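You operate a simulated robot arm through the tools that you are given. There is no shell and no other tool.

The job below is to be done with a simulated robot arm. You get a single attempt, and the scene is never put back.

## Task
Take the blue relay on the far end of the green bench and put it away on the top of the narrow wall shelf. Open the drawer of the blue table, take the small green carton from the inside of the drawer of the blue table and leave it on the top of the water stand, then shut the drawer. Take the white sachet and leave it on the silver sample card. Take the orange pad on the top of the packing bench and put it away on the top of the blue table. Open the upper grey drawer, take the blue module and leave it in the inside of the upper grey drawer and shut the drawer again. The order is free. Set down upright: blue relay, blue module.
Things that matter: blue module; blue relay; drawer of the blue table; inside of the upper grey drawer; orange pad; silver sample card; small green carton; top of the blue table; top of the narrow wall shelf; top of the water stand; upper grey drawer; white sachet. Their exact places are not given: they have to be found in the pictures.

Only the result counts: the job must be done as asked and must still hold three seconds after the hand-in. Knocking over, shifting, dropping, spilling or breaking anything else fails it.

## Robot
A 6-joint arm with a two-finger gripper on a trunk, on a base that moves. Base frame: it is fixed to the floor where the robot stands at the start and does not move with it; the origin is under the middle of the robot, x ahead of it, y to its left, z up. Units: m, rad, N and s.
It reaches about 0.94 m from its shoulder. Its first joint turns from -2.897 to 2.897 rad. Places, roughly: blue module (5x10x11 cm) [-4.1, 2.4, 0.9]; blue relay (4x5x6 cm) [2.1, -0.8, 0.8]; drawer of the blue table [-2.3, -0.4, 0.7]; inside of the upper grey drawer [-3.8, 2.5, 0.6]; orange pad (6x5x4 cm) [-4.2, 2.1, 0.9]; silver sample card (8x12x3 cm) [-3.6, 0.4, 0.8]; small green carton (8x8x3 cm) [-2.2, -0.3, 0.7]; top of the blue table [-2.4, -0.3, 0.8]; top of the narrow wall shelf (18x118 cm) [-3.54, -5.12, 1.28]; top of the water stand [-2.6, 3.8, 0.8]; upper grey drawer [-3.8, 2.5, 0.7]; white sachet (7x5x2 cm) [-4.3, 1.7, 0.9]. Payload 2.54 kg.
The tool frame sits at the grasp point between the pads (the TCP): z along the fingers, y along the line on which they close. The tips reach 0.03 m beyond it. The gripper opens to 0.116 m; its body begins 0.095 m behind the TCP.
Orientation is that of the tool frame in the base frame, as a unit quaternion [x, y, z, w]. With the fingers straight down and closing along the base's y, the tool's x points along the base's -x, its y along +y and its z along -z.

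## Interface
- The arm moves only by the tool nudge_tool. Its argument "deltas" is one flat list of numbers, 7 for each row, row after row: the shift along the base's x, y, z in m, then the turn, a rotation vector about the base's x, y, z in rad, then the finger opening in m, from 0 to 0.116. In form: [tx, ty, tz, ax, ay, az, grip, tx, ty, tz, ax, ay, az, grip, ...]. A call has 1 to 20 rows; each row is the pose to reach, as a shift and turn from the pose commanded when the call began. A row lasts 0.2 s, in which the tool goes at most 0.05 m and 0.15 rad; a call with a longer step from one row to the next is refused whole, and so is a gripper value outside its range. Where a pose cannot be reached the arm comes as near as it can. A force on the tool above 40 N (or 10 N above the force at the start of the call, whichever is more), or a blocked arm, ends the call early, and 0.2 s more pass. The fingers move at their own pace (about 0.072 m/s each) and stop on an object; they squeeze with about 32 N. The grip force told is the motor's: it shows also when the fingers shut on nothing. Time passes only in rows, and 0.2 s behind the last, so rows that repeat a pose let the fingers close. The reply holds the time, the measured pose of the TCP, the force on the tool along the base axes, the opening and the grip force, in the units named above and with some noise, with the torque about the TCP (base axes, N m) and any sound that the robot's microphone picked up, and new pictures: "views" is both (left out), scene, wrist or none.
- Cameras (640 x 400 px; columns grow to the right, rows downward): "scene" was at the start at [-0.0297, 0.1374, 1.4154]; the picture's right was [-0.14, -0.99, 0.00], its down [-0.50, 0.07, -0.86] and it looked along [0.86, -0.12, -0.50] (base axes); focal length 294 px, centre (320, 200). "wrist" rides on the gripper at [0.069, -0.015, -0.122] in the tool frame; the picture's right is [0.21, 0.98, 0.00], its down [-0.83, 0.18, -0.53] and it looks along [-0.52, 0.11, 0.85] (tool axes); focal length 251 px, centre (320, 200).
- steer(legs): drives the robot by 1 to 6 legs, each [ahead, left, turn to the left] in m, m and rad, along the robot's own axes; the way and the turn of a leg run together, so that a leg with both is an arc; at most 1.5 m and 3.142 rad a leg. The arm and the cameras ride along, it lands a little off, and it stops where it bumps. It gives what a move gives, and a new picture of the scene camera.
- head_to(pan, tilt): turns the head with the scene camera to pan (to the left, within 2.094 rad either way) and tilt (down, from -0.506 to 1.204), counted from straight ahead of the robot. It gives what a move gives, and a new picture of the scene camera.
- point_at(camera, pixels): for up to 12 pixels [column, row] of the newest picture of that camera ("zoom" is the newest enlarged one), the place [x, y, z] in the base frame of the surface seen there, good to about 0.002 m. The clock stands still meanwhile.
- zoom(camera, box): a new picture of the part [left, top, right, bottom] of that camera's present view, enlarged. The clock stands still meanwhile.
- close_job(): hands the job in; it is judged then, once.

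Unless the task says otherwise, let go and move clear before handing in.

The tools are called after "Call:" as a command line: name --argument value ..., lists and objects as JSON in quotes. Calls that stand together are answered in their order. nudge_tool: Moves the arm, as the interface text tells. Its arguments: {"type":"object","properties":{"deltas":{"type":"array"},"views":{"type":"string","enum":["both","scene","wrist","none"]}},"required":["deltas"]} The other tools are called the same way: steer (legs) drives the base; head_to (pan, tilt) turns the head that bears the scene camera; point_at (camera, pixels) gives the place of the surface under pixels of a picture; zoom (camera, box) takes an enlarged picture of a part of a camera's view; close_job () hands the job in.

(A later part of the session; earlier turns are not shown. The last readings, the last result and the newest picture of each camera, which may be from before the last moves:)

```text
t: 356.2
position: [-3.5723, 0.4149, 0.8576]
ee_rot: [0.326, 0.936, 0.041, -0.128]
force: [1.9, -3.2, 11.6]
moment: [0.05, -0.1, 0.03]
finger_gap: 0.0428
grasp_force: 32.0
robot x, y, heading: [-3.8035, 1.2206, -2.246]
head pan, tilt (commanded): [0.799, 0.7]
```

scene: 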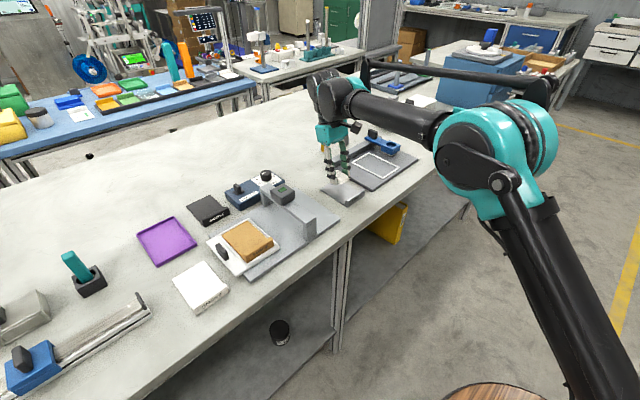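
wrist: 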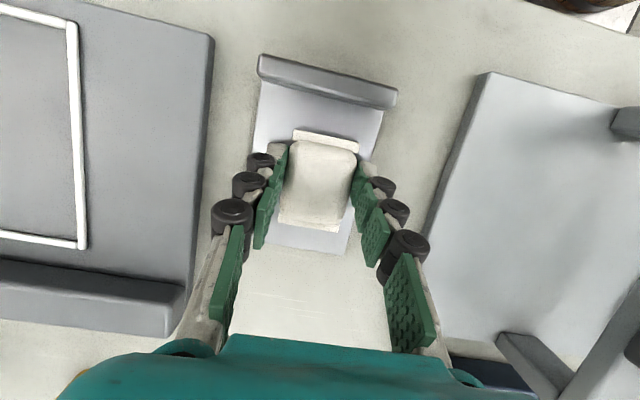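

Contact at 11.6 N. I open the fingers a little and lift off.

Call:
nudge_tool --deltas '[0, 0, 0.001, 0, 0, 0, 0.046, 0, 0, 0.001, 0, 0, 0, 0.053, 0, 0, 0.001, 0, 0, 0, 0.058, 0, 0, 0.001, 0, 0, 0, 0.058, 0, 0, 0.02, 0, 0, 0, 0.058, 0, 0, 0.06, 0, 0, 0, 0.058, 0, 0, 0.105, 0, 0, 0, 0.058, 0, 0, 0.15, 0, 0, 0, 0.058, 0, 0, 0.195, 0, 0, 0, 0.058, 0, 0, 0.24, 0, 0, 0, 0.058, 0, 0, 0.285, 0, 0, 0, 0.058]' --views "both"

Call:
zoom --camera "scene" --box '[280, 130, 420, 218]'

```text
t: 358.6
position: [-3.5809, 0.4284, 1.1313]
ee_rot: [0.326, 0.936, 0.042, -0.126]
force: [0.5, -1.3, -0.7]
moment: [0.08, 0.08, 0.0]
finger_gap: 0.058
grasp_force: 0.1
out of reach, approached as far as the arm can: row 11
robot x, y, heading: [-3.8085, 1.2173, -2.247]
head pan, tilt (commanded): [0.799, 0.7]
```

scene: 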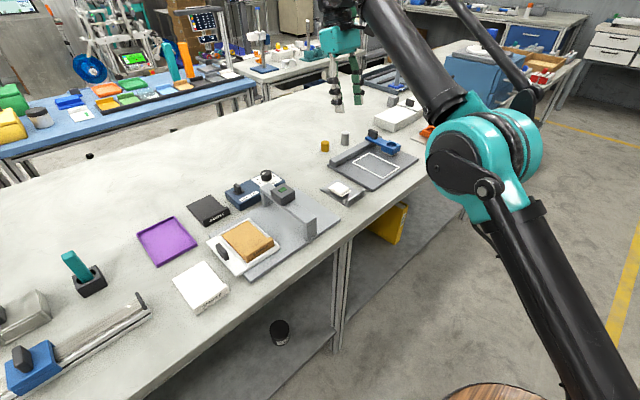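
wrist: 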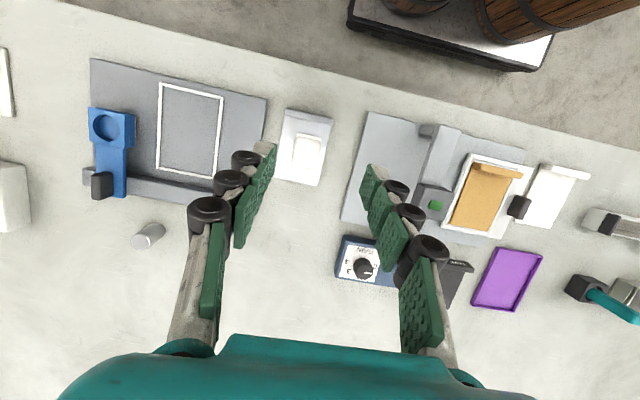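

```text
4.55 times, centred on (350, 174) of scene
```

zoom: 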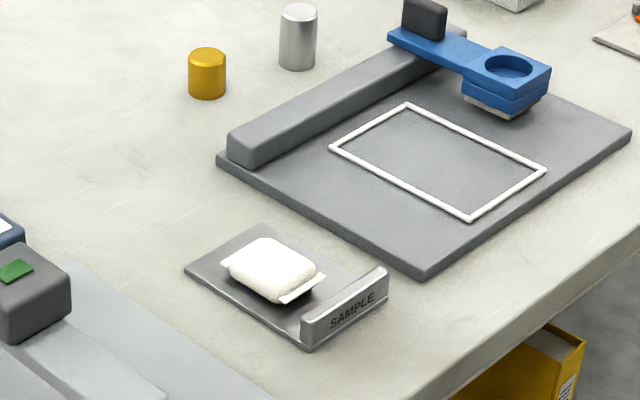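

The white sachet lies on the silver sample card. Next the orange pad: I fold the hand back to my front and drive back to the spot before the white tray.

Call:
nudge_tool --deltas '[-0.0399, 0.0244, 0.005, -0.0402, -0.0522, 0, 0.058, -0.0798, 0.0488, 0.01, -0.0804, -0.1043, 0, 0.058, -0.1196, 0.0731, 0.015, -0.1207, -0.1565, 0, 0.058, -0.1595, 0.0975, 0.02, -0.1609, -0.2086, 0, 0.058, -0.1994, 0.1219, 0.025, -0.1609, -0.2086, 0, 0.058, -0.2393, 0.1463, 0.03, -0.1609, -0.2086, 0, 0.058, -0.2791, 0.1706, 0.035, -0.1609, -0.2086, 0, 0.058, -0.319, 0.195, 0.04, -0.1609, -0.2086, 0, 0.058]' --views "none"

Call:
nudge_tool --deltas '[-0.0202, 0.0185, 0, 0, 0, -0.1428, 0.058, -0.0403, 0.0369, 0, 0, 0, -0.2856, 0.058, -0.0605, 0.0554, 0, 0, 0, -0.4284, 0.058, -0.0806, 0.0739, 0, 0, 0, -0.5712, 0.058, -0.1008, 0.0923, 0, 0, 0, -0.714, 0.058, -0.1209, 0.1108, 0, 0, 0, -0.8568, 0.058, -0.1411, 0.1292, 0, 0, 0, -0.9996, 0.058, -0.1612, 0.1477, 0, 0, 0, -1.1424, 0.058, -0.1814, 0.1662, 0, 0, 0, -1.2852, 0.058, -0.2015, 0.1846, 0, 0, 0, -1.428, 0.058, -0.2217, 0.2031, 0, 0, 0, -1.5708, 0.058]' --views "none"

Call:
steer --legs '[[-0.45, 0.0, 0.0], [0.0, 0.0, -1.568], [0.1, 0.0, 0.0]]'

Call:
head_to --pan 0.0 --tilt 0.6

```text
t: 360.4
position: [-3.9003, 0.6213, 1.1736]
ee_rot: [0.328, 0.945, 0.001, -0.001]
force: [0.3, 0.1, 0.4]
moment: [0.03, 0.03, 0.0]
finger_gap: 0.0579
grasp_force: 0.1
robot x, y, heading: [-3.8054, 1.2214, -2.245]
head pan, tilt (commanded): [0.799, 0.7]
```

```text
t: 362.8
position: [-4.1216, 0.8248, 1.1744]
ee_rot: [0.901, 0.434, 0.001, -0.001]
force: [-0.5, 0.3, 0.2]
moment: [-0.02, 0.02, 0.01]
finger_gap: 0.058
grasp_force: 0.0
robot x, y, heading: [-3.8075, 1.2211, -2.245]
head pan, tilt (commanded): [0.799, 0.7]
```

```text
t: 370.1
position: [-3.9959, 1.9575, 1.174]
ee_rot: [0.943, -0.332, 0.002, 0.0]
force: [-0.1, 0.2, -0.4]
moment: [0.03, -0.01, 0.02]
finger_gap: 0.0579
grasp_force: 0.0
robot x, y, heading: [-3.6054, 1.6409, 2.465]
head pan, tilt (commanded): [0.799, 0.7]
```

scene: 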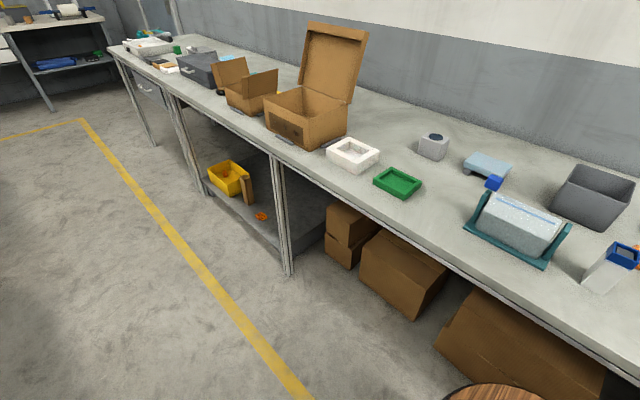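

```text
t: 371.3
position: [-3.9963, 1.9591, 1.1735]
ee_rot: [0.943, -0.332, 0.002, 0.0]
force: [-0.3, 0.2, -0.2]
moment: [0.0, 0.0, -0.01]
finger_gap: 0.058
grasp_force: 0.1
robot x, y, heading: [-3.6031, 1.639, 2.463]
head pan, tilt (commanded): [0.0, 0.6]
```

scene: 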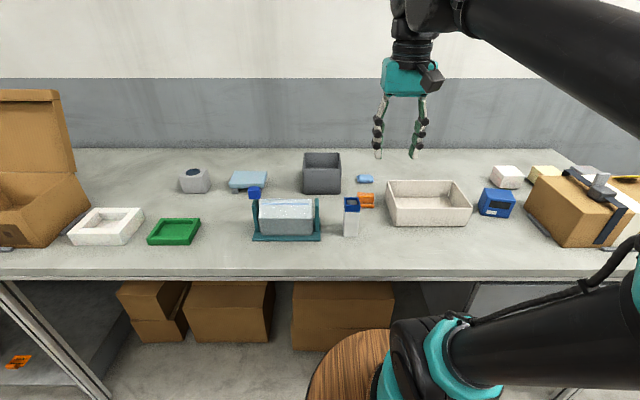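

The orange pad is at (366,200), between the bottle (352,215) and the white tray (430,205). I zoom and measure, and also verify the blue knob near the dispenser is where it was.

Call:
zoom --camera "scene" --box '[300, 150, 480, 262]'

Call:
point_at --camera "zoom" --pixels '[[235, 160], [255, 185], [215, 200], [235, 200], [265, 200], [210, 185], [260, 160], [180, 190], [190, 290], [330, 220], [310, 120], [240, 215]]'

Call:
point_at --camera "scene" --pixels '[[255, 192], [252, 205], [320, 190], [352, 200], [365, 178]]'

```text
3.56 times, centred on (390, 206) of scene
```

zoom: 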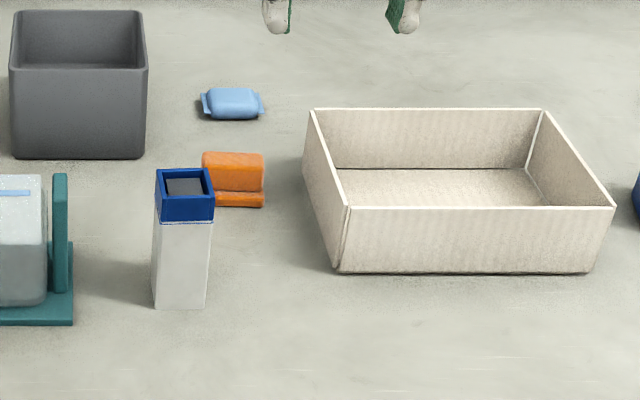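

```text
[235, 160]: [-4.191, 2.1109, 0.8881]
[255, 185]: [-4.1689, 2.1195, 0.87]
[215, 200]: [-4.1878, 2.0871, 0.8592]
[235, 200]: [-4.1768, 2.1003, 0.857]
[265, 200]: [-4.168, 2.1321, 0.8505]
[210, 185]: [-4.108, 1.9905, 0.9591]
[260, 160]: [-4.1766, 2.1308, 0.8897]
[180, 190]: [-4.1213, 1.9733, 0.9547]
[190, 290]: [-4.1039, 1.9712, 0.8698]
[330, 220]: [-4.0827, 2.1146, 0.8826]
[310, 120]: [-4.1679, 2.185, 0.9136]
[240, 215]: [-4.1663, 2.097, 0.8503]
```

```text
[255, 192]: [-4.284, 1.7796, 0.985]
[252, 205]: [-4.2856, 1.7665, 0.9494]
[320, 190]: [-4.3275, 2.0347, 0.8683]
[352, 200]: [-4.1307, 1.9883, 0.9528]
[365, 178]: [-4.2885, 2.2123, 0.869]
```

The pad (top z≈0.889) stands 4 cm left of the tray wall, so closing fore-and-aft is roomier. I yaw the hand 90° while moving over it, then look from above.

Call:
nudge_tool --deltas '[-0.0176, 0.0137, -0.007, 0, 0, 0.1428, 0.08, -0.0352, 0.0274, -0.014, 0, 0, 0.2856, 0.08, -0.0528, 0.0411, -0.021, 0, 0, 0.4284, 0.08, -0.0704, 0.0548, -0.028, 0, 0, 0.5712, 0.08, -0.088, 0.0685, -0.035, 0, 0, 0.714, 0.08, -0.1057, 0.0822, -0.042, 0, 0, 0.8568, 0.08, -0.1233, 0.0959, -0.049, 0, 0, 0.9996, 0.08, -0.1409, 0.1096, -0.056, 0, 0, 1.1424, 0.08, -0.1585, 0.1233, -0.063, 0, 0, 1.2852, 0.08, -0.1761, 0.137, -0.07, 0, 0, 1.428, 0.08, -0.1937, 0.1507, -0.075, 0, 0, 1.5708, 0.08]' --views "wrist"

Call:
zoom --camera "wrist" --box '[240, 60, 400, 160]'

```text
t: 373.7
position: [-4.19, 2.1098, 1.0999]
ee_rot: [0.901, 0.433, 0.001, -0.001]
force: [-0.7, -0.5, 0.9]
moment: [0.0, -0.02, 0.0]
finger_gap: 0.08
grasp_force: 0.1
robot x, y, heading: [-3.6019, 1.6391, 2.461]
head pan, tilt (commanded): [0.0, 0.6]
```

wrist: 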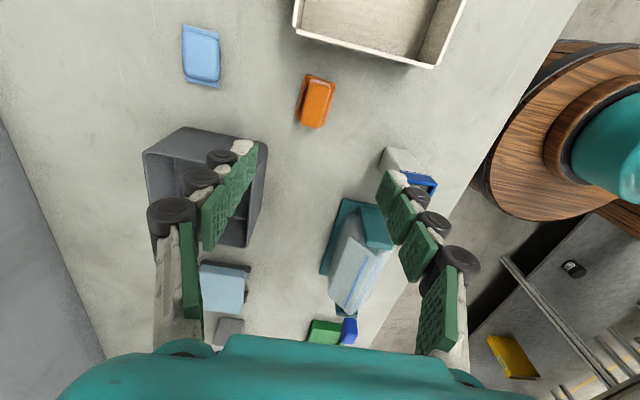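

```text
4.00 times, centred on (320, 110) of wrist
```

zoom: 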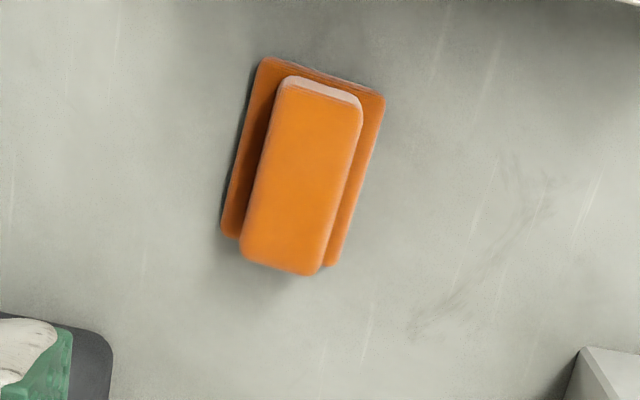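

From above: a base plate with a narrower block on top, long side along the bench. I measure the block and base.

Call:
point_at --camera "zoom" --pixels '[[300, 175], [285, 100], [345, 115], [255, 240], [310, 260], [270, 80], [375, 105], [228, 225], [335, 255], [240, 170], [355, 170]]'

```text
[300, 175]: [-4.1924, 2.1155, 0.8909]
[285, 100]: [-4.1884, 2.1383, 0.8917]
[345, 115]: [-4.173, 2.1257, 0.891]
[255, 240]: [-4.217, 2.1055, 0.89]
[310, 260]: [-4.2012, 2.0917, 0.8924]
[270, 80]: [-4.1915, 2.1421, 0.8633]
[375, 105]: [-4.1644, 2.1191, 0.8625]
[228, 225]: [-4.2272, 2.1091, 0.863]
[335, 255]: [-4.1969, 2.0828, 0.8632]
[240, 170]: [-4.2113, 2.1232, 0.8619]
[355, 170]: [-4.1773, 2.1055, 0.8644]
```

The block (2.75 cm wide, z 0.863-0.891) is centred 7 mm further from me. I shift, descend to z≈0.896 and grip the block above its base.

Call:
nudge_tool --deltas '[-0.0057, 0.0045, -0.04, 0, 0, -0.025, 0.08, -0.0057, 0.0045, -0.085, 0, 0, -0.025, 0.07, -0.0057, 0.0045, -0.13, 0, 0, -0.025, 0.07, -0.0057, 0.0045, -0.17, 0, 0, -0.025, 0.07, -0.0057, 0.0045, -0.2035, 0, 0, -0.025, 0.07, -0.0057, 0.0045, -0.2035, 0, 0, -0.025, 0.07]' --views "wrist"

```text
t: 375.1
position: [-4.1957, 2.1133, 0.8955]
ee_rot: [0.907, 0.422, 0.002, -0.001]
force: [-0.4, 0.1, 0.2]
moment: [-0.01, 0.0, 0.0]
finger_gap: 0.0698
grasp_force: 0.2
robot x, y, heading: [-3.6046, 1.6352, 2.462]
head pan, tilt (commanded): [0.0, 0.6]
```

wrist: 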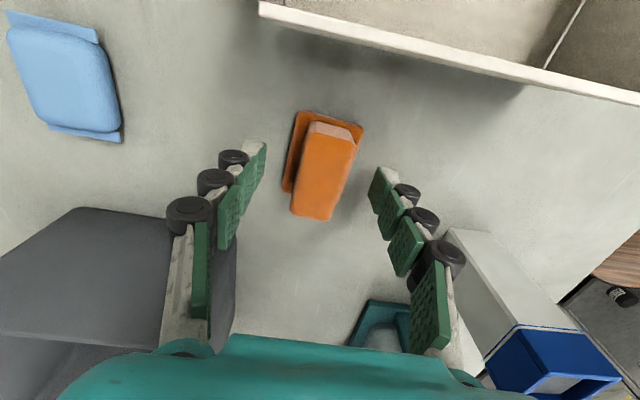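

The pad sits between the fingers. I close and test-lift slowly.

Call:
nudge_tool --deltas '[0, 0, 0, 0, 0, 0, 0.05, 0, 0, 0, 0, 0, 0, 0.03, 0, 0, 0, 0, 0, 0, 0.0, 0, 0, 0, 0, 0, 0, 0.0, 0, 0, 0, 0, 0, 0, 0.0]' --views "none"

Call:
nudge_tool --deltas '[0, 0, 0.003, 0, 0, 0, 0.0, 0, 0, 0.007, 0, 0, 0, 0.0, 0, 0, 0.012, 0, 0, 0, 0.0, 0, 0, 0.02, 0, 0, 0, 0.0]' --views "wrist"

```text
t: 376.3
position: [-4.1962, 2.1121, 0.8957]
ee_rot: [0.907, 0.421, 0.002, -0.001]
force: [-0.2, -0.2, 0.0]
moment: [-0.01, -0.01, -0.01]
finger_gap: 0.0268
grasp_force: 31.8
robot x, y, heading: [-3.5971, 1.6373, 2.466]
head pan, tilt (commanded): [0.0, 0.6]
```

```text
t: 377.3
position: [-4.1951, 2.1121, 0.9143]
ee_rot: [0.907, 0.421, 0.001, -0.001]
force: [0.2, 0.4, -1.0]
moment: [0.02, -0.01, 0.01]
finger_gap: 0.0266
grasp_force: 32.1
robot x, y, heading: [-3.6034, 1.6367, 2.461]
head pan, tilt (commanded): [0.0, 0.6]
```

wrist: 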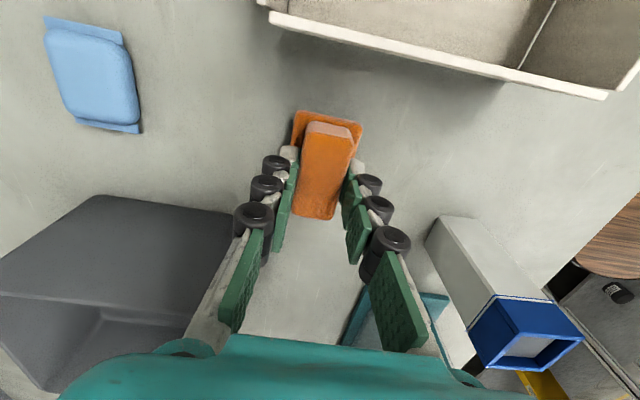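

The pad is held (gap 0.027, 1 N); its bottom is 0.046 m below the TCP. I lift it, draw it in, and back into the aisle.

Call:
nudge_tool --deltas '[0, 0, 0.0433, 0, 0, 0, 0.0, 0, 0, 0.0867, 0, 0, 0, 0.0, 0, 0, 0.13, 0, 0, 0, 0.0, 0, 0, 0.1733, 0, 0, 0, 0.0, 0, 0, 0.2167, 0, 0, 0, 0.0, 0, 0, 0.26, 0, 0, 0, 0.0, 0.0324, -0.0262, 0.26, 0, 0, 0, 0.0, 0.0649, -0.0523, 0.26, 0, 0, 0, 0.0, 0.0973, -0.0785, 0.26, 0, 0, 0, 0.0, 0.1297, -0.1046, 0.26, 0, 0, 0, 0.0, 0.1622, -0.1308, 0.26, 0, 0, 0, 0.0, 0.1946, -0.1569, 0.26, 0, 0, 0, 0.0]' --views "scene"

Call:
steer --legs '[[-0.09, 0.0, 0.012]]'

```text
t: 379.9
position: [-4.0012, 1.9555, 1.1749]
ee_rot: [0.907, 0.422, 0.001, -0.001]
force: [-0.4, -0.5, -1.1]
moment: [-0.02, -0.05, 0.0]
finger_gap: 0.0268
grasp_force: 32.1
robot x, y, heading: [-3.6025, 1.6362, 2.462]
head pan, tilt (commanded): [0.0, 0.6]
```

scene: 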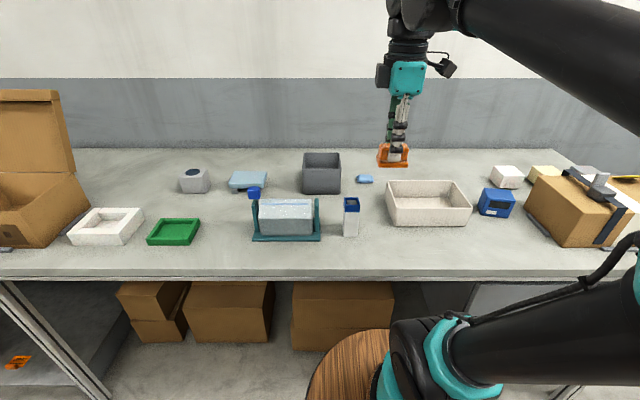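

```text
t: 381.0
position: [-3.9347, 1.8951, 1.1753]
ee_rot: [0.905, 0.426, 0.002, -0.001]
force: [-0.3, -0.3, -0.7]
moment: [0.05, -0.02, 0.02]
finger_gap: 0.0267
grasp_force: 32.0
robot x, y, heading: [-3.5321, 1.5843, 2.472]
head pan, tilt (commanded): [0.0, 0.6]
```

scene: 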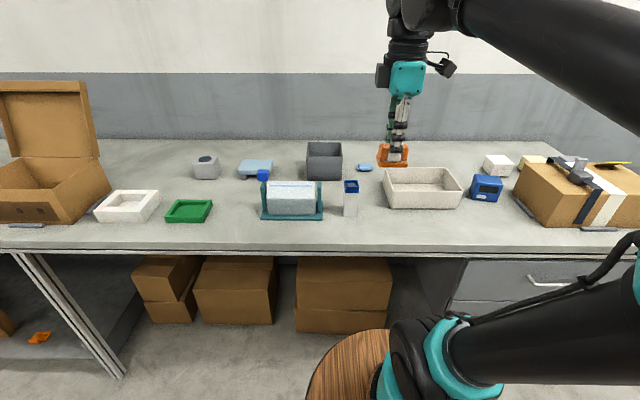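

I strafe right out of the aisle, then reverse along the corridor I came by.

Call:
steer --legs '[[0.0, -1.375, 0.0], [-1.5, 0.0, 0.0], [-1.45, 0.0, 0.0]]'

Call:
head_to --pan 0.6 --tilt 0.5

```text
t: 401.6
position: [-0.7801, 1.1491, 1.1753]
ee_rot: [0.906, 0.424, 0.002, 0.0]
force: [-0.5, -0.9, -0.6]
moment: [0.02, 0.02, 0.01]
finger_gap: 0.0269
grasp_force: 31.7
robot x, y, heading: [-0.3758, 0.836, 2.47]
head pan, tilt (commanded): [0.0, 0.6]
```

scene: 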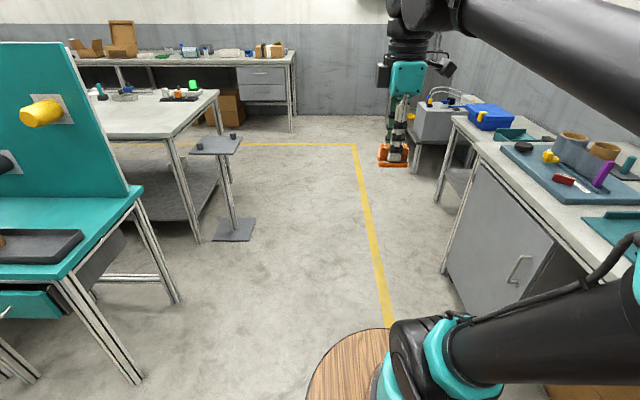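

```text
t: 402.6
position: [-0.7783, 1.1483, 1.1744]
ee_rot: [0.905, 0.425, 0.001, -0.001]
force: [0.2, 0.4, -0.7]
moment: [0.04, 0.02, 0.01]
finger_gap: 0.0267
grasp_force: 31.8
robot x, y, heading: [-0.3771, 0.8354, 2.473]
head pan, tilt (commanded): [0.6, 0.499]
```

scene: 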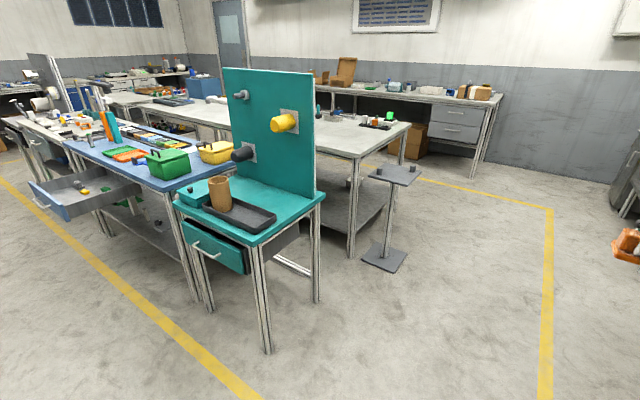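

The open blue drawer shows at (75,200). I back another 0.31 m, then strafe left along the aisle to stand before it.

Call:
steer --legs '[[-0.31, 0.0, 0.0], [0.0, 1.45, 0.0]]'

Call:
head_to --pan 0.5 --tilt 0.6

```text
t: 411.5
position: [-1.4394, -0.1827, 1.1744]
ee_rot: [0.905, 0.425, 0.001, -0.001]
force: [0.1, 0.8, -0.3]
moment: [0.0, -0.02, 0.0]
finger_gap: 0.0269
grasp_force: 31.5
robot x, y, heading: [-1.0369, -0.4951, 2.469]
head pan, tilt (commanded): [0.6, 0.499]
```

scene: 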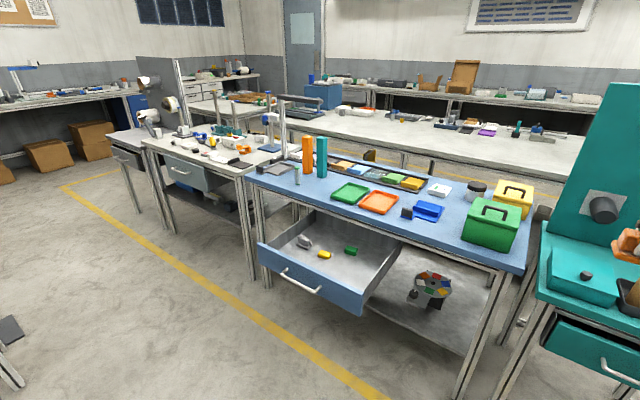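

```text
t: 412.2
position: [-1.4402, -0.1824, 1.1748]
ee_rot: [0.905, 0.425, 0.002, -0.001]
force: [-0.4, 0.4, -1.0]
moment: [0.0, -0.02, -0.01]
finger_gap: 0.0268
grasp_force: 31.9
robot x, y, heading: [-1.0345, -0.4965, 2.468]
head pan, tilt (commanded): [0.499, 0.6]
```

scene: 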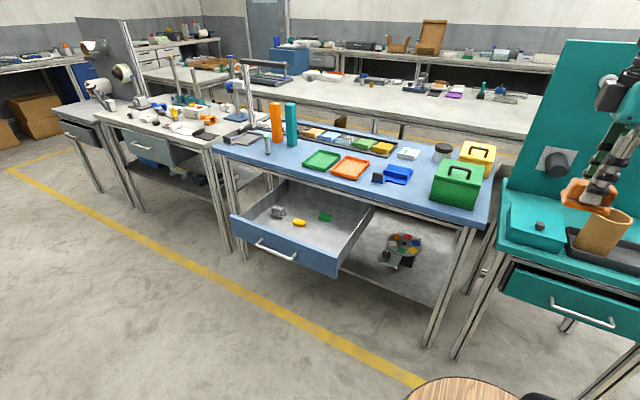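

The table top is well visible. I zoom to choose a free spot for the pad.

Call:
zoom --camera "scene" --box '[210, 110, 510, 297]'

Call:
point_at --camera "zoom" --pixels '[[420, 165], [400, 185], [395, 210], [440, 165], [180, 100], [160, 110], [200, 110], [150, 80], [250, 230], [450, 200], [385, 150], [330, 160]]'

```text
2.13 times, centred on (360, 204) of scene
```

zoom: 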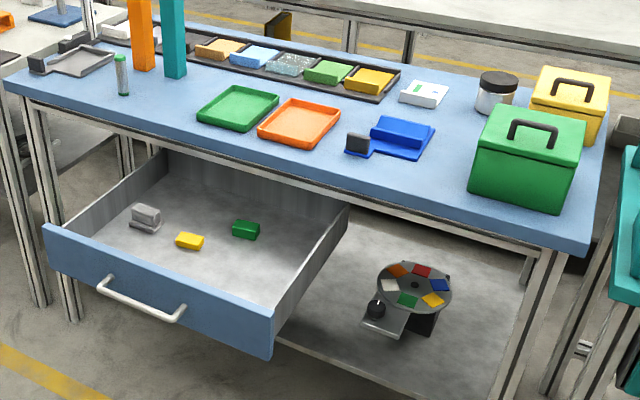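

```text
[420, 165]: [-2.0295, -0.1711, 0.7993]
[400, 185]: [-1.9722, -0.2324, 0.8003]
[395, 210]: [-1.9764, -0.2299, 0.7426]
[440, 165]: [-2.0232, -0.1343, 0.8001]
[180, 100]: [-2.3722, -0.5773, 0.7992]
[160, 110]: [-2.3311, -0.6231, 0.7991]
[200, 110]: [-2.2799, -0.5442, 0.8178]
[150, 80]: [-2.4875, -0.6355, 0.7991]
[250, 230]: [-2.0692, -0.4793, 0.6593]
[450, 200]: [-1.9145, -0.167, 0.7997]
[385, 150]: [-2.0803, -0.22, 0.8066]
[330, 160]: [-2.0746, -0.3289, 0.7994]
```

Good free patch at the table's right front, between the blue holder and the green toolbox, around (-2.0,-0.19). I strafe left 0.5 m to reach both that patch and the drawer.

Call:
steer --legs '[[0.0, 0.5, 0.006]]'

Call:
head_to --pan -0.05 --tilt 0.6

Call:
zoom --camera "scene" --box '[280, 130, 500, 268]'

```text
t: 415.1
position: [-1.7532, -0.5806, 1.1743]
ee_rot: [0.903, 0.429, 0.002, 0.0]
force: [0.1, 0.2, -0.1]
moment: [0.01, -0.02, 0.02]
finger_gap: 0.0268
grasp_force: 32.1
robot x, y, heading: [-1.3463, -0.8857, 2.474]
head pan, tilt (commanded): [0.499, 0.6]
```

scene: 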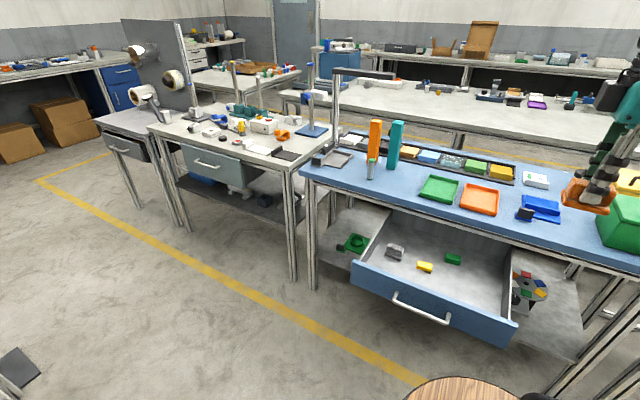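

```text
t: 416.1
position: [-1.7525, -0.5799, 1.176]
ee_rot: [0.904, 0.428, 0.002, -0.001]
force: [-0.8, 0.0, -1.1]
moment: [0.02, -0.04, 0.03]
finger_gap: 0.0269
grasp_force: 31.7
robot x, y, heading: [-1.3502, -0.8912, 2.476]
head pan, tilt (commanded): [-0.051, 0.6]
```

scene: 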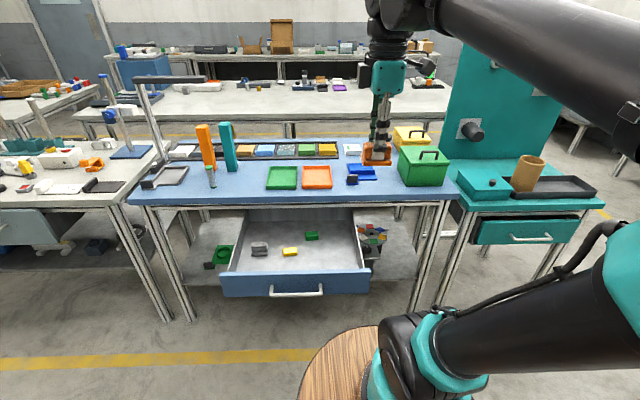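

```text
2.90 times, centred on (390, 199) of scene
```

zoom: 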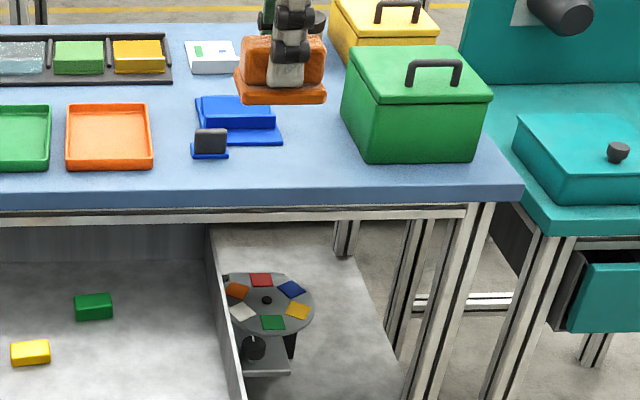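

The patch between the holder (225,150) and the toolbox (358,155) in the zoom looks free. I measure its borders.

Call:
point_at --camera "zoom" --pixels '[[280, 143], [225, 158], [358, 158], [300, 185], [310, 150], [310, 170], [290, 165], [342, 120], [330, 165], [265, 175], [350, 185]]'

```text
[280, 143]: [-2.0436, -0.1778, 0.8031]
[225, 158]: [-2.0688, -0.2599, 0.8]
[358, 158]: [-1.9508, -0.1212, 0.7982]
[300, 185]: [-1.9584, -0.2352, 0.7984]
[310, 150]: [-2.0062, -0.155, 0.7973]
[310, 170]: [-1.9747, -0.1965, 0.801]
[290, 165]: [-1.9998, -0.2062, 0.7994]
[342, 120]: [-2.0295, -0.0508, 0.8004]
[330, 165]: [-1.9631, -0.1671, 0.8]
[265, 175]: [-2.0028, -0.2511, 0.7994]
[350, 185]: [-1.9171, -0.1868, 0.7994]
```

Landing spot: (-2.006,-0.219), in front of the blue holder, 2 cm+ clear on all sides. I carry the pad above it.

Call:
nudge_tool --deltas '[-0.0254, 0.0361, -0.008, 0, 0, 0, 0.0, -0.0508, 0.0721, -0.016, 0, 0, 0, 0.0, -0.0761, 0.1082, -0.024, 0, 0, 0, 0.0, -0.1015, 0.1442, -0.032, 0, 0, 0, 0.0, -0.1269, 0.1803, -0.04, 0, 0, 0, 0.0, -0.1523, 0.2163, -0.048, 0, 0, 0, 0.0, -0.1777, 0.2524, -0.056, 0, 0, 0, 0.0, -0.203, 0.2884, -0.064, 0, 0, 0, 0.0, -0.2284, 0.3245, -0.072, 0, 0, 0, 0.0, -0.2538, 0.3605, -0.08, 0, 0, 0, 0.0, -0.2538, 0.3605, -0.12, 0, 0, 0, 0.0, -0.2538, 0.3605, -0.16, 0, 0, 0, 0.0, -0.2538, 0.3605, -0.2, 0, 0, 0, 0.0]' --views "both"

Call:
zoom --camera "scene" --box '[280, 110, 500, 248]'

```text
t: 418.9
position: [-2.0086, -0.2188, 0.9759]
ee_rot: [0.904, 0.428, 0.001, -0.001]
force: [0.1, -0.2, -1.2]
moment: [0.0, 0.01, -0.03]
finger_gap: 0.0268
grasp_force: 31.8
robot x, y, heading: [-1.347, -0.8929, 2.478]
head pan, tilt (commanded): [-0.051, 0.6]
```

scene: 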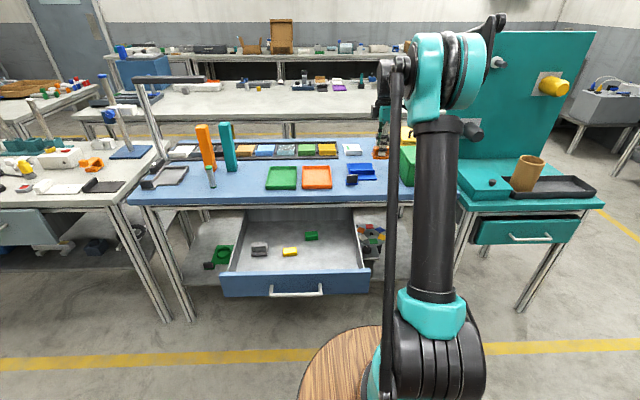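
wrist: 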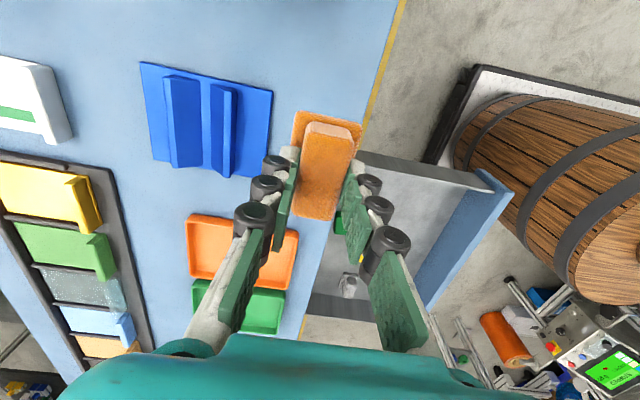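

```text
2.90 times, centred on (390, 179) of scene
```

zoom: 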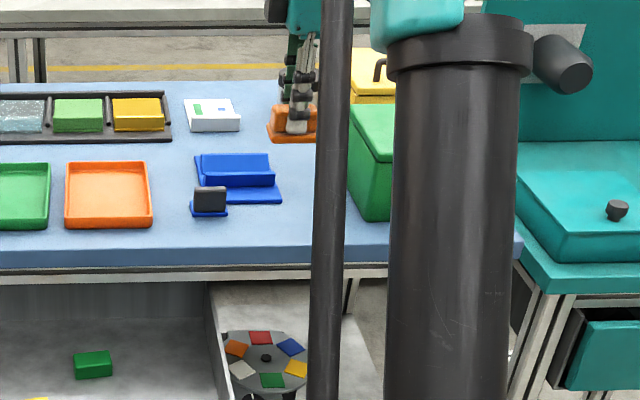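

The pad is above its landing spot with the holder to the side. I lower it to about 1 cm above the table.

Call:
nudge_tool --deltas '[0.001, -0.0005, -0.04, 0, 0, 0, 0.0, 0.002, -0.0006, -0.08, 0, 0, 0, 0.0, 0.002, -0.0006, -0.11, 0, 0, 0, 0.0, 0.002, -0.0006, -0.122, 0, 0, 0, 0.0]' --views "both"

```text
t: 419.9
position: [-2.0048, -0.2214, 0.8532]
ee_rot: [0.904, 0.428, 0.001, -0.001]
force: [-0.5, -0.4, -0.5]
moment: [0.03, 0.04, 0.01]
finger_gap: 0.0267
grasp_force: 32.6
robot x, y, heading: [-1.3518, -0.8943, 2.482]
head pan, tilt (commanded): [-0.051, 0.6]
```

scene: 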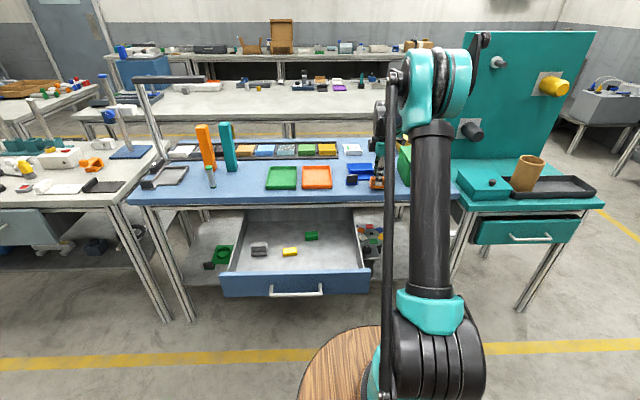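
wrist: 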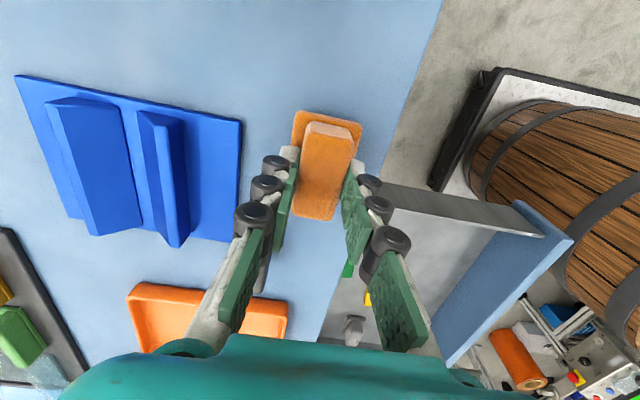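

About 8 mm above the table, clear of the holder. I lower to contact.

Call:
nudge_tool --deltas '[0, 0, -0.003, 0, 0, 0, 0.0, 0, 0, -0.0055, 0, 0, 0, 0.0, 0, 0, -0.007, 0, 0, 0, 0.0]' --views "none"

```text
t: 420.7
position: [-2.0053, -0.2195, 0.8459]
ee_rot: [0.904, 0.428, 0.001, 0.0]
force: [0.1, 0.8, -0.8]
moment: [0.01, -0.04, -0.01]
finger_gap: 0.0267
grasp_force: 31.8
robot x, y, heading: [-1.3438, -0.8895, 2.48]
head pan, tilt (commanded): [-0.051, 0.6]
```

Call:
nudge_tool --deltas '[0, 0, -0.0012, 0, 0, 0, 0.0, 0, 0, -0.0024, 0, 0, 0, 0.0]' --views "none"

```text
t: 421.3
position: [-2.0039, -0.2205, 0.845]
ee_rot: [0.903, 0.429, 0.001, -0.001]
force: [-4.5, 4.0, 23.1]
moment: [0.12, 0.09, 0.01]
finger_gap: 0.0268
grasp_force: 32.4
robot x, y, heading: [-1.3488, -0.8943, 2.479]
head pan, tilt (commanded): [-0.051, 0.6]
```

Contact at 23 N. I open to 4.8 cm and lift off.

Call:
nudge_tool --deltas '[0, 0, 0.0015, 0, 0, 0, 0.03, 0, 0, 0.0015, 0, 0, 0, 0.04, 0, 0, 0.0015, 0, 0, 0, 0.048, 0, 0, 0.0015, 0, 0, 0, 0.048, 0, 0, 0.03, 0, 0, 0, 0.048, 0, 0, 0.075, 0, 0, 0, 0.048, 0, 0, 0.12, 0, 0, 0, 0.048, 0, 0, 0.165, 0, 0, 0, 0.048, 0, 0, 0.21, 0, 0, 0, 0.048, 0, 0, 0.255, 0, 0, 0, 0.048]' --views "both"

```text
t: 423.5
position: [-2.0055, -0.221, 1.0978]
ee_rot: [0.904, 0.429, 0.001, 0.0]
force: [0.5, 0.0, -0.5]
moment: [0.0, 0.03, -0.01]
finger_gap: 0.048
grasp_force: 0.2
robot x, y, heading: [-1.3476, -0.8903, 2.478]
head pan, tilt (commanded): [-0.051, 0.6]
```

scene: 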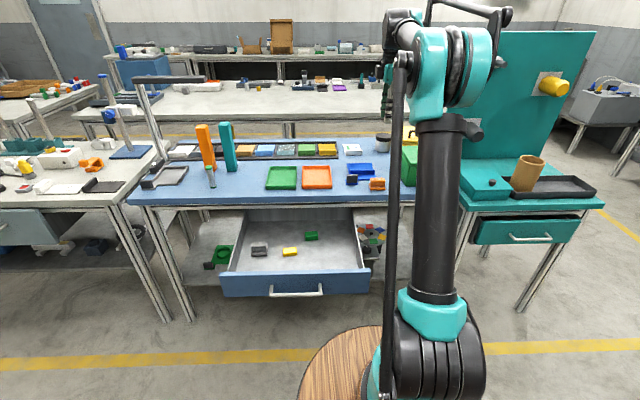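
wrist: 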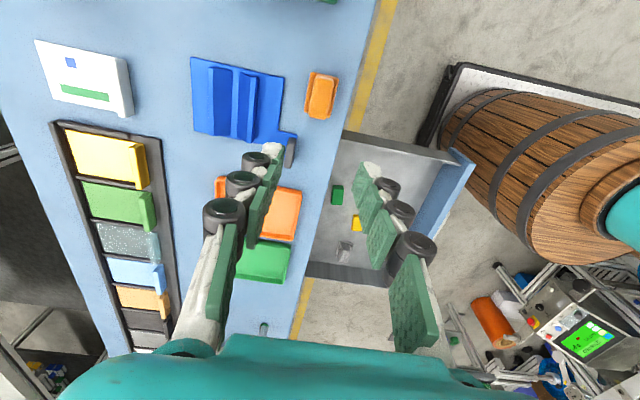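

The orange pad rests on the blue table at (378,184). Now the blue drawer: I back up 0.15 m, close the fingers and bring the hand in front of the handle.

Call:
steer --legs '[[-0.15, 0.0, -0.004]]'

Call:
zoom --camera "scene" --box '[200, 130, 480, 305]'

Call:
point_at --camera "zoom" --pixels '[[140, 310], [190, 315], [240, 310], [100, 290], [300, 290], [190, 290]]'

```text
t: 424.9
position: [-1.885, -0.3088, 1.0976]
ee_rot: [0.904, 0.427, 0.002, -0.001]
force: [-0.6, 0.2, -0.6]
moment: [0.04, -0.04, -0.02]
finger_gap: 0.0481
grasp_force: 0.1
robot x, y, heading: [-1.2314, -0.9843, 2.474]
head pan, tilt (commanded): [-0.051, 0.6]
```

scene: 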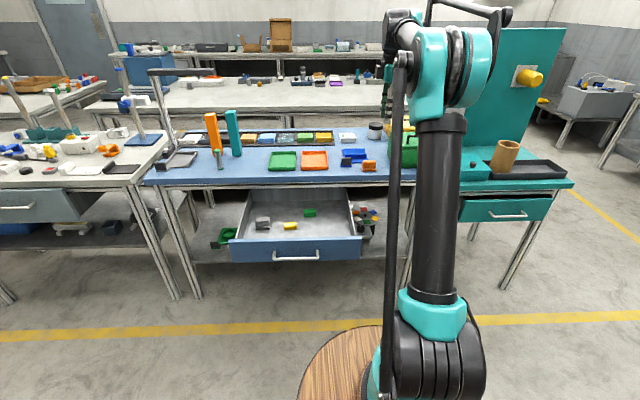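

```text
2.29 times, centred on (340, 218) of scene
```

zoom: 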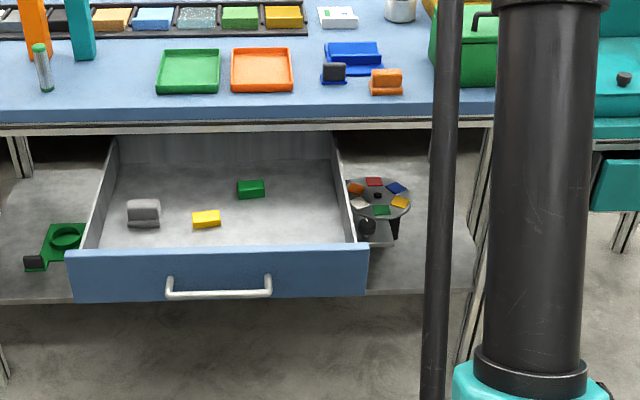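

```text
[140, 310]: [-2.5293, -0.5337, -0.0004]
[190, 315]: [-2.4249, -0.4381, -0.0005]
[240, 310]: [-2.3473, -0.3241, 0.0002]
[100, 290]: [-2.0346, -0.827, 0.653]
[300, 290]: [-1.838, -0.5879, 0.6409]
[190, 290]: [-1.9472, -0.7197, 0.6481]
```

The pad is fine on the table. I measure the handle bar's position now.

Call:
point_at --camera "zoom" --pixels '[[220, 294], [200, 295], [245, 293], [169, 285], [269, 284], [220, 270], [320, 265]]'

Call:
nudge_tool --deltas '[0.0051, -0.0472, -0.01, 0, 0, 0, 0.03, 0.0103, -0.0943, -0.02, 0, 0, 0, 0.01, 0.0154, -0.1415, -0.03, 0, 0, 0, 0.0, 0.0205, -0.1887, -0.04, 0, 0, 0, 0.0, 0.0257, -0.2359, -0.05, 0, 0, 0, 0.0, 0.0308, -0.283, -0.06, 0, 0, 0, 0.0, 0.0359, -0.3302, -0.07, 0, 0, 0, 0.0, 0.0411, -0.3774, -0.08, 0, 0, 0, 0.0, 0.0462, -0.4246, -0.09, 0, 0, 0, 0.0]' --views "both"

```text
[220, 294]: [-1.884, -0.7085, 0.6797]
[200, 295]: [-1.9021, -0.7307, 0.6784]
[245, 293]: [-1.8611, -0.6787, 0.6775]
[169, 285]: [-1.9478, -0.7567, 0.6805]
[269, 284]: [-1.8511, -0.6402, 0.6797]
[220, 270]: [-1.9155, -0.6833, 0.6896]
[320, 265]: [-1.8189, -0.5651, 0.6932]
```

```text
t: 426.9
position: [-1.8378, -0.7355, 1.0082]
ee_rot: [0.905, 0.426, 0.001, -0.001]
force: [0.0, -0.3, 0.1]
moment: [0.01, 0.0, -0.03]
finger_gap: 0.0001
grasp_force: 28.1
robot x, y, heading: [-1.232, -0.9833, 2.473]
head pan, tilt (commanded): [-0.051, 0.6]
```

scene: 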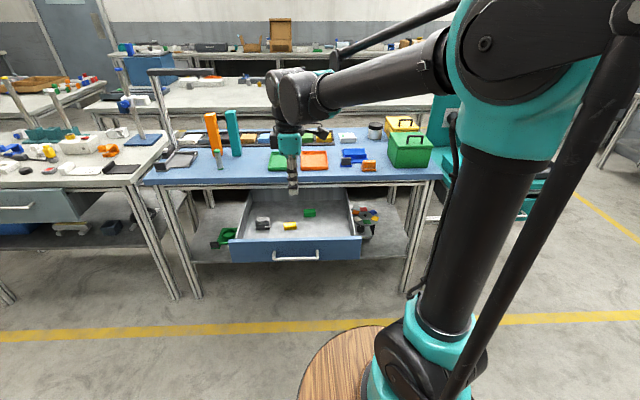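
wrist: 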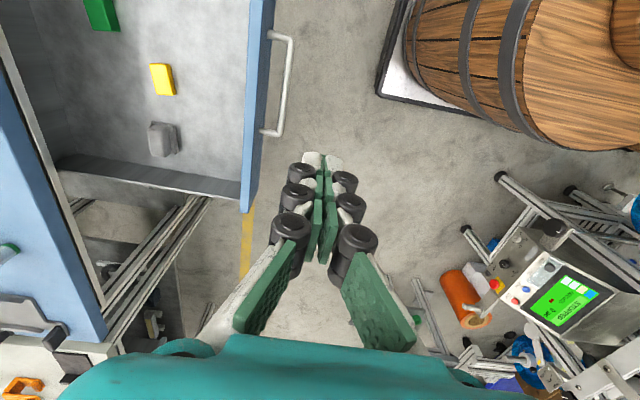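

The closed fingers are 5 cm in front of the bar. I lower them to z≈0.693.

Call:
nudge_tool --deltas '[0, 0, -0.045, 0, 0, 0, 0.0, 0, 0, -0.09, 0, 0, 0, 0.0, 0, 0, -0.135, 0, 0, 0, 0.0, 0, 0, -0.18, 0, 0, 0, 0.0, 0, 0, -0.225, 0, 0, 0, 0.0, 0, 0, -0.27, 0, 0, 0, 0.0, 0, 0, -0.315, 0, 0, 0, 0.0]' --views "both"

```text
t: 428.5
position: [-1.8387, -0.7342, 0.6929]
ee_rot: [0.904, 0.427, 0.001, 0.0]
force: [0.4, -0.7, 0.1]
moment: [0.0, 0.01, 0.05]
finger_gap: 0.0
grasp_force: 29.0
robot x, y, heading: [-1.2306, -0.9836, 2.476]
head pan, tilt (commanded): [-0.051, 0.6]
```

scene: 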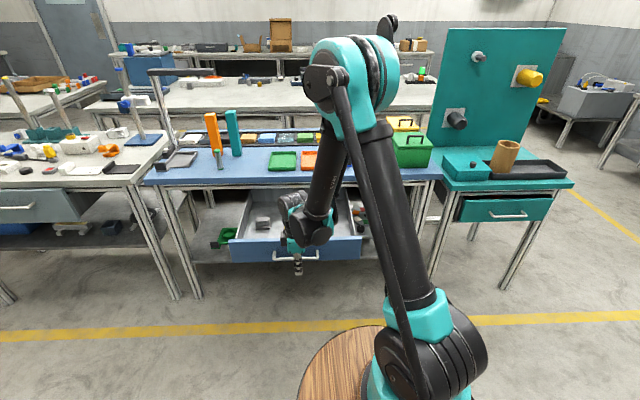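
wrist: 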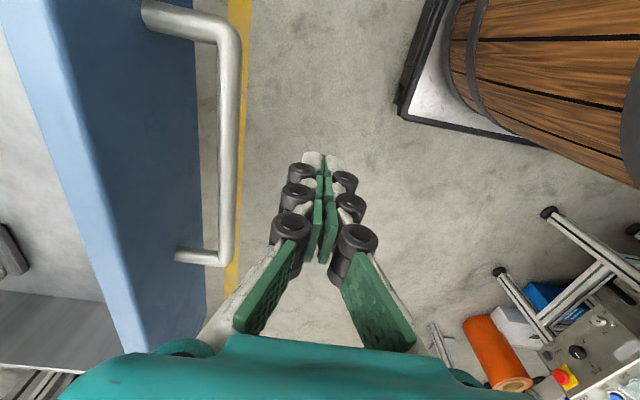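

All clear. I push the handle bar straight in, 28 cm first.

Call:
nudge_tool --deltas '[-0.0313, 0.0249, 0, 0, 0, 0, 0.0, -0.0626, 0.0498, 0, 0, 0, 0, 0.0, -0.0938, 0.0748, 0, 0, 0, 0, 0.0, -0.1251, 0.0997, 0, 0, 0, 0, 0.0, -0.1564, 0.1246, 0, 0, 0, 0, 0.0, -0.1877, 0.1495, 0, 0, 0, 0, 0.0, -0.219, 0.1744, 0, 0, 0, 0, 0.0]' --views "both"

```text
t: 430.1
position: [-2.059, -0.5591, 0.6922]
ee_rot: [0.905, 0.426, 0.001, -0.001]
force: [0.5, 0.5, 1.0]
moment: [0.0, 0.03, 0.0]
finger_gap: 0.0
grasp_force: 28.9
robot x, y, heading: [-1.2277, -0.982, 2.477]
head pan, tilt (commanded): [-0.051, 0.6]
```

scene: 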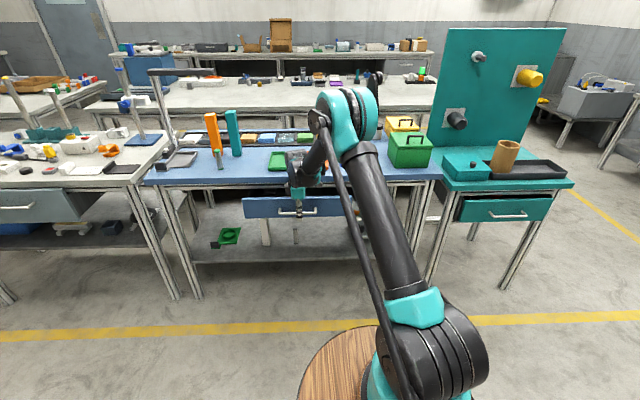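
wrist: 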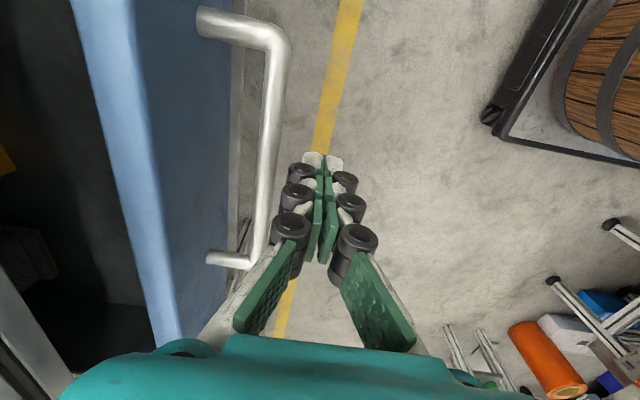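

The drawer has slid nearly shut. I push on gently to the stop.

Call:
nudge_tool --deltas '[-0.0156, 0.0125, 0, 0, 0, 0, 0.0, -0.0274, 0.0218, 0, 0, 0, 0, 0.0, -0.0352, 0.028, 0, 0, 0, 0, 0.0, -0.0407, 0.0324, 0, 0, 0, 0, 0.0]' --views "both"

```text
t: 431.1
position: [-2.0979, -0.5273, 0.6932]
ee_rot: [0.905, 0.426, 0.002, 0.0]
force: [7.5, -3.9, 0.0]
moment: [-0.09, -0.1, -0.01]
finger_gap: 0.0001
grasp_force: 28.5
robot x, y, heading: [-1.23, -0.977, 2.474]
head pan, tilt (commanded): [-0.051, 0.6]
```

scene: 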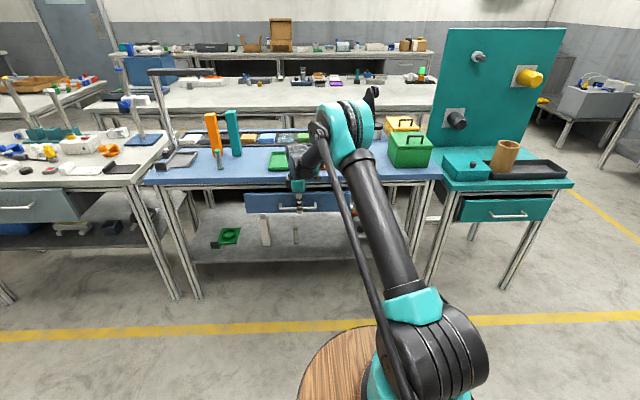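
wrist: 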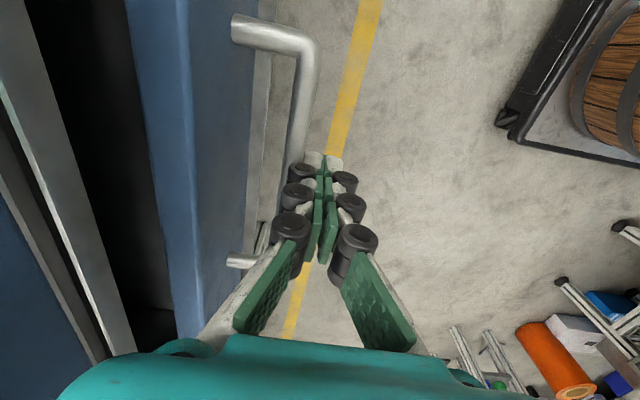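

The force rises to 8 N with the bar back at its starting place. I press 6 mm more to make sure it's at the stop.

Call:
nudge_tool --deltas '[-0.0016, 0.0012, 0, 0, 0, 0, 0.0, -0.0031, 0.0025, 0, 0, 0, 0, 0.0, -0.0047, 0.0037, 0, 0, 0, 0, 0.0]' --views "none"

```text
t: 431.7
position: [-2.0985, -0.5268, 0.6927]
ee_rot: [0.904, 0.427, 0.004, 0.002]
force: [10.1, -6.0, 8.1]
moment: [-0.08, -0.08, -0.02]
finger_gap: 0.0
grasp_force: 28.7
robot x, y, heading: [-1.2316, -0.9822, 2.483]
head pan, tilt (commanded): [-0.051, 0.6]
stopped in row 3: the force on the tool passed its limit at 44 N (the readings are from after the stop); the commanded pose is now the measured one
```

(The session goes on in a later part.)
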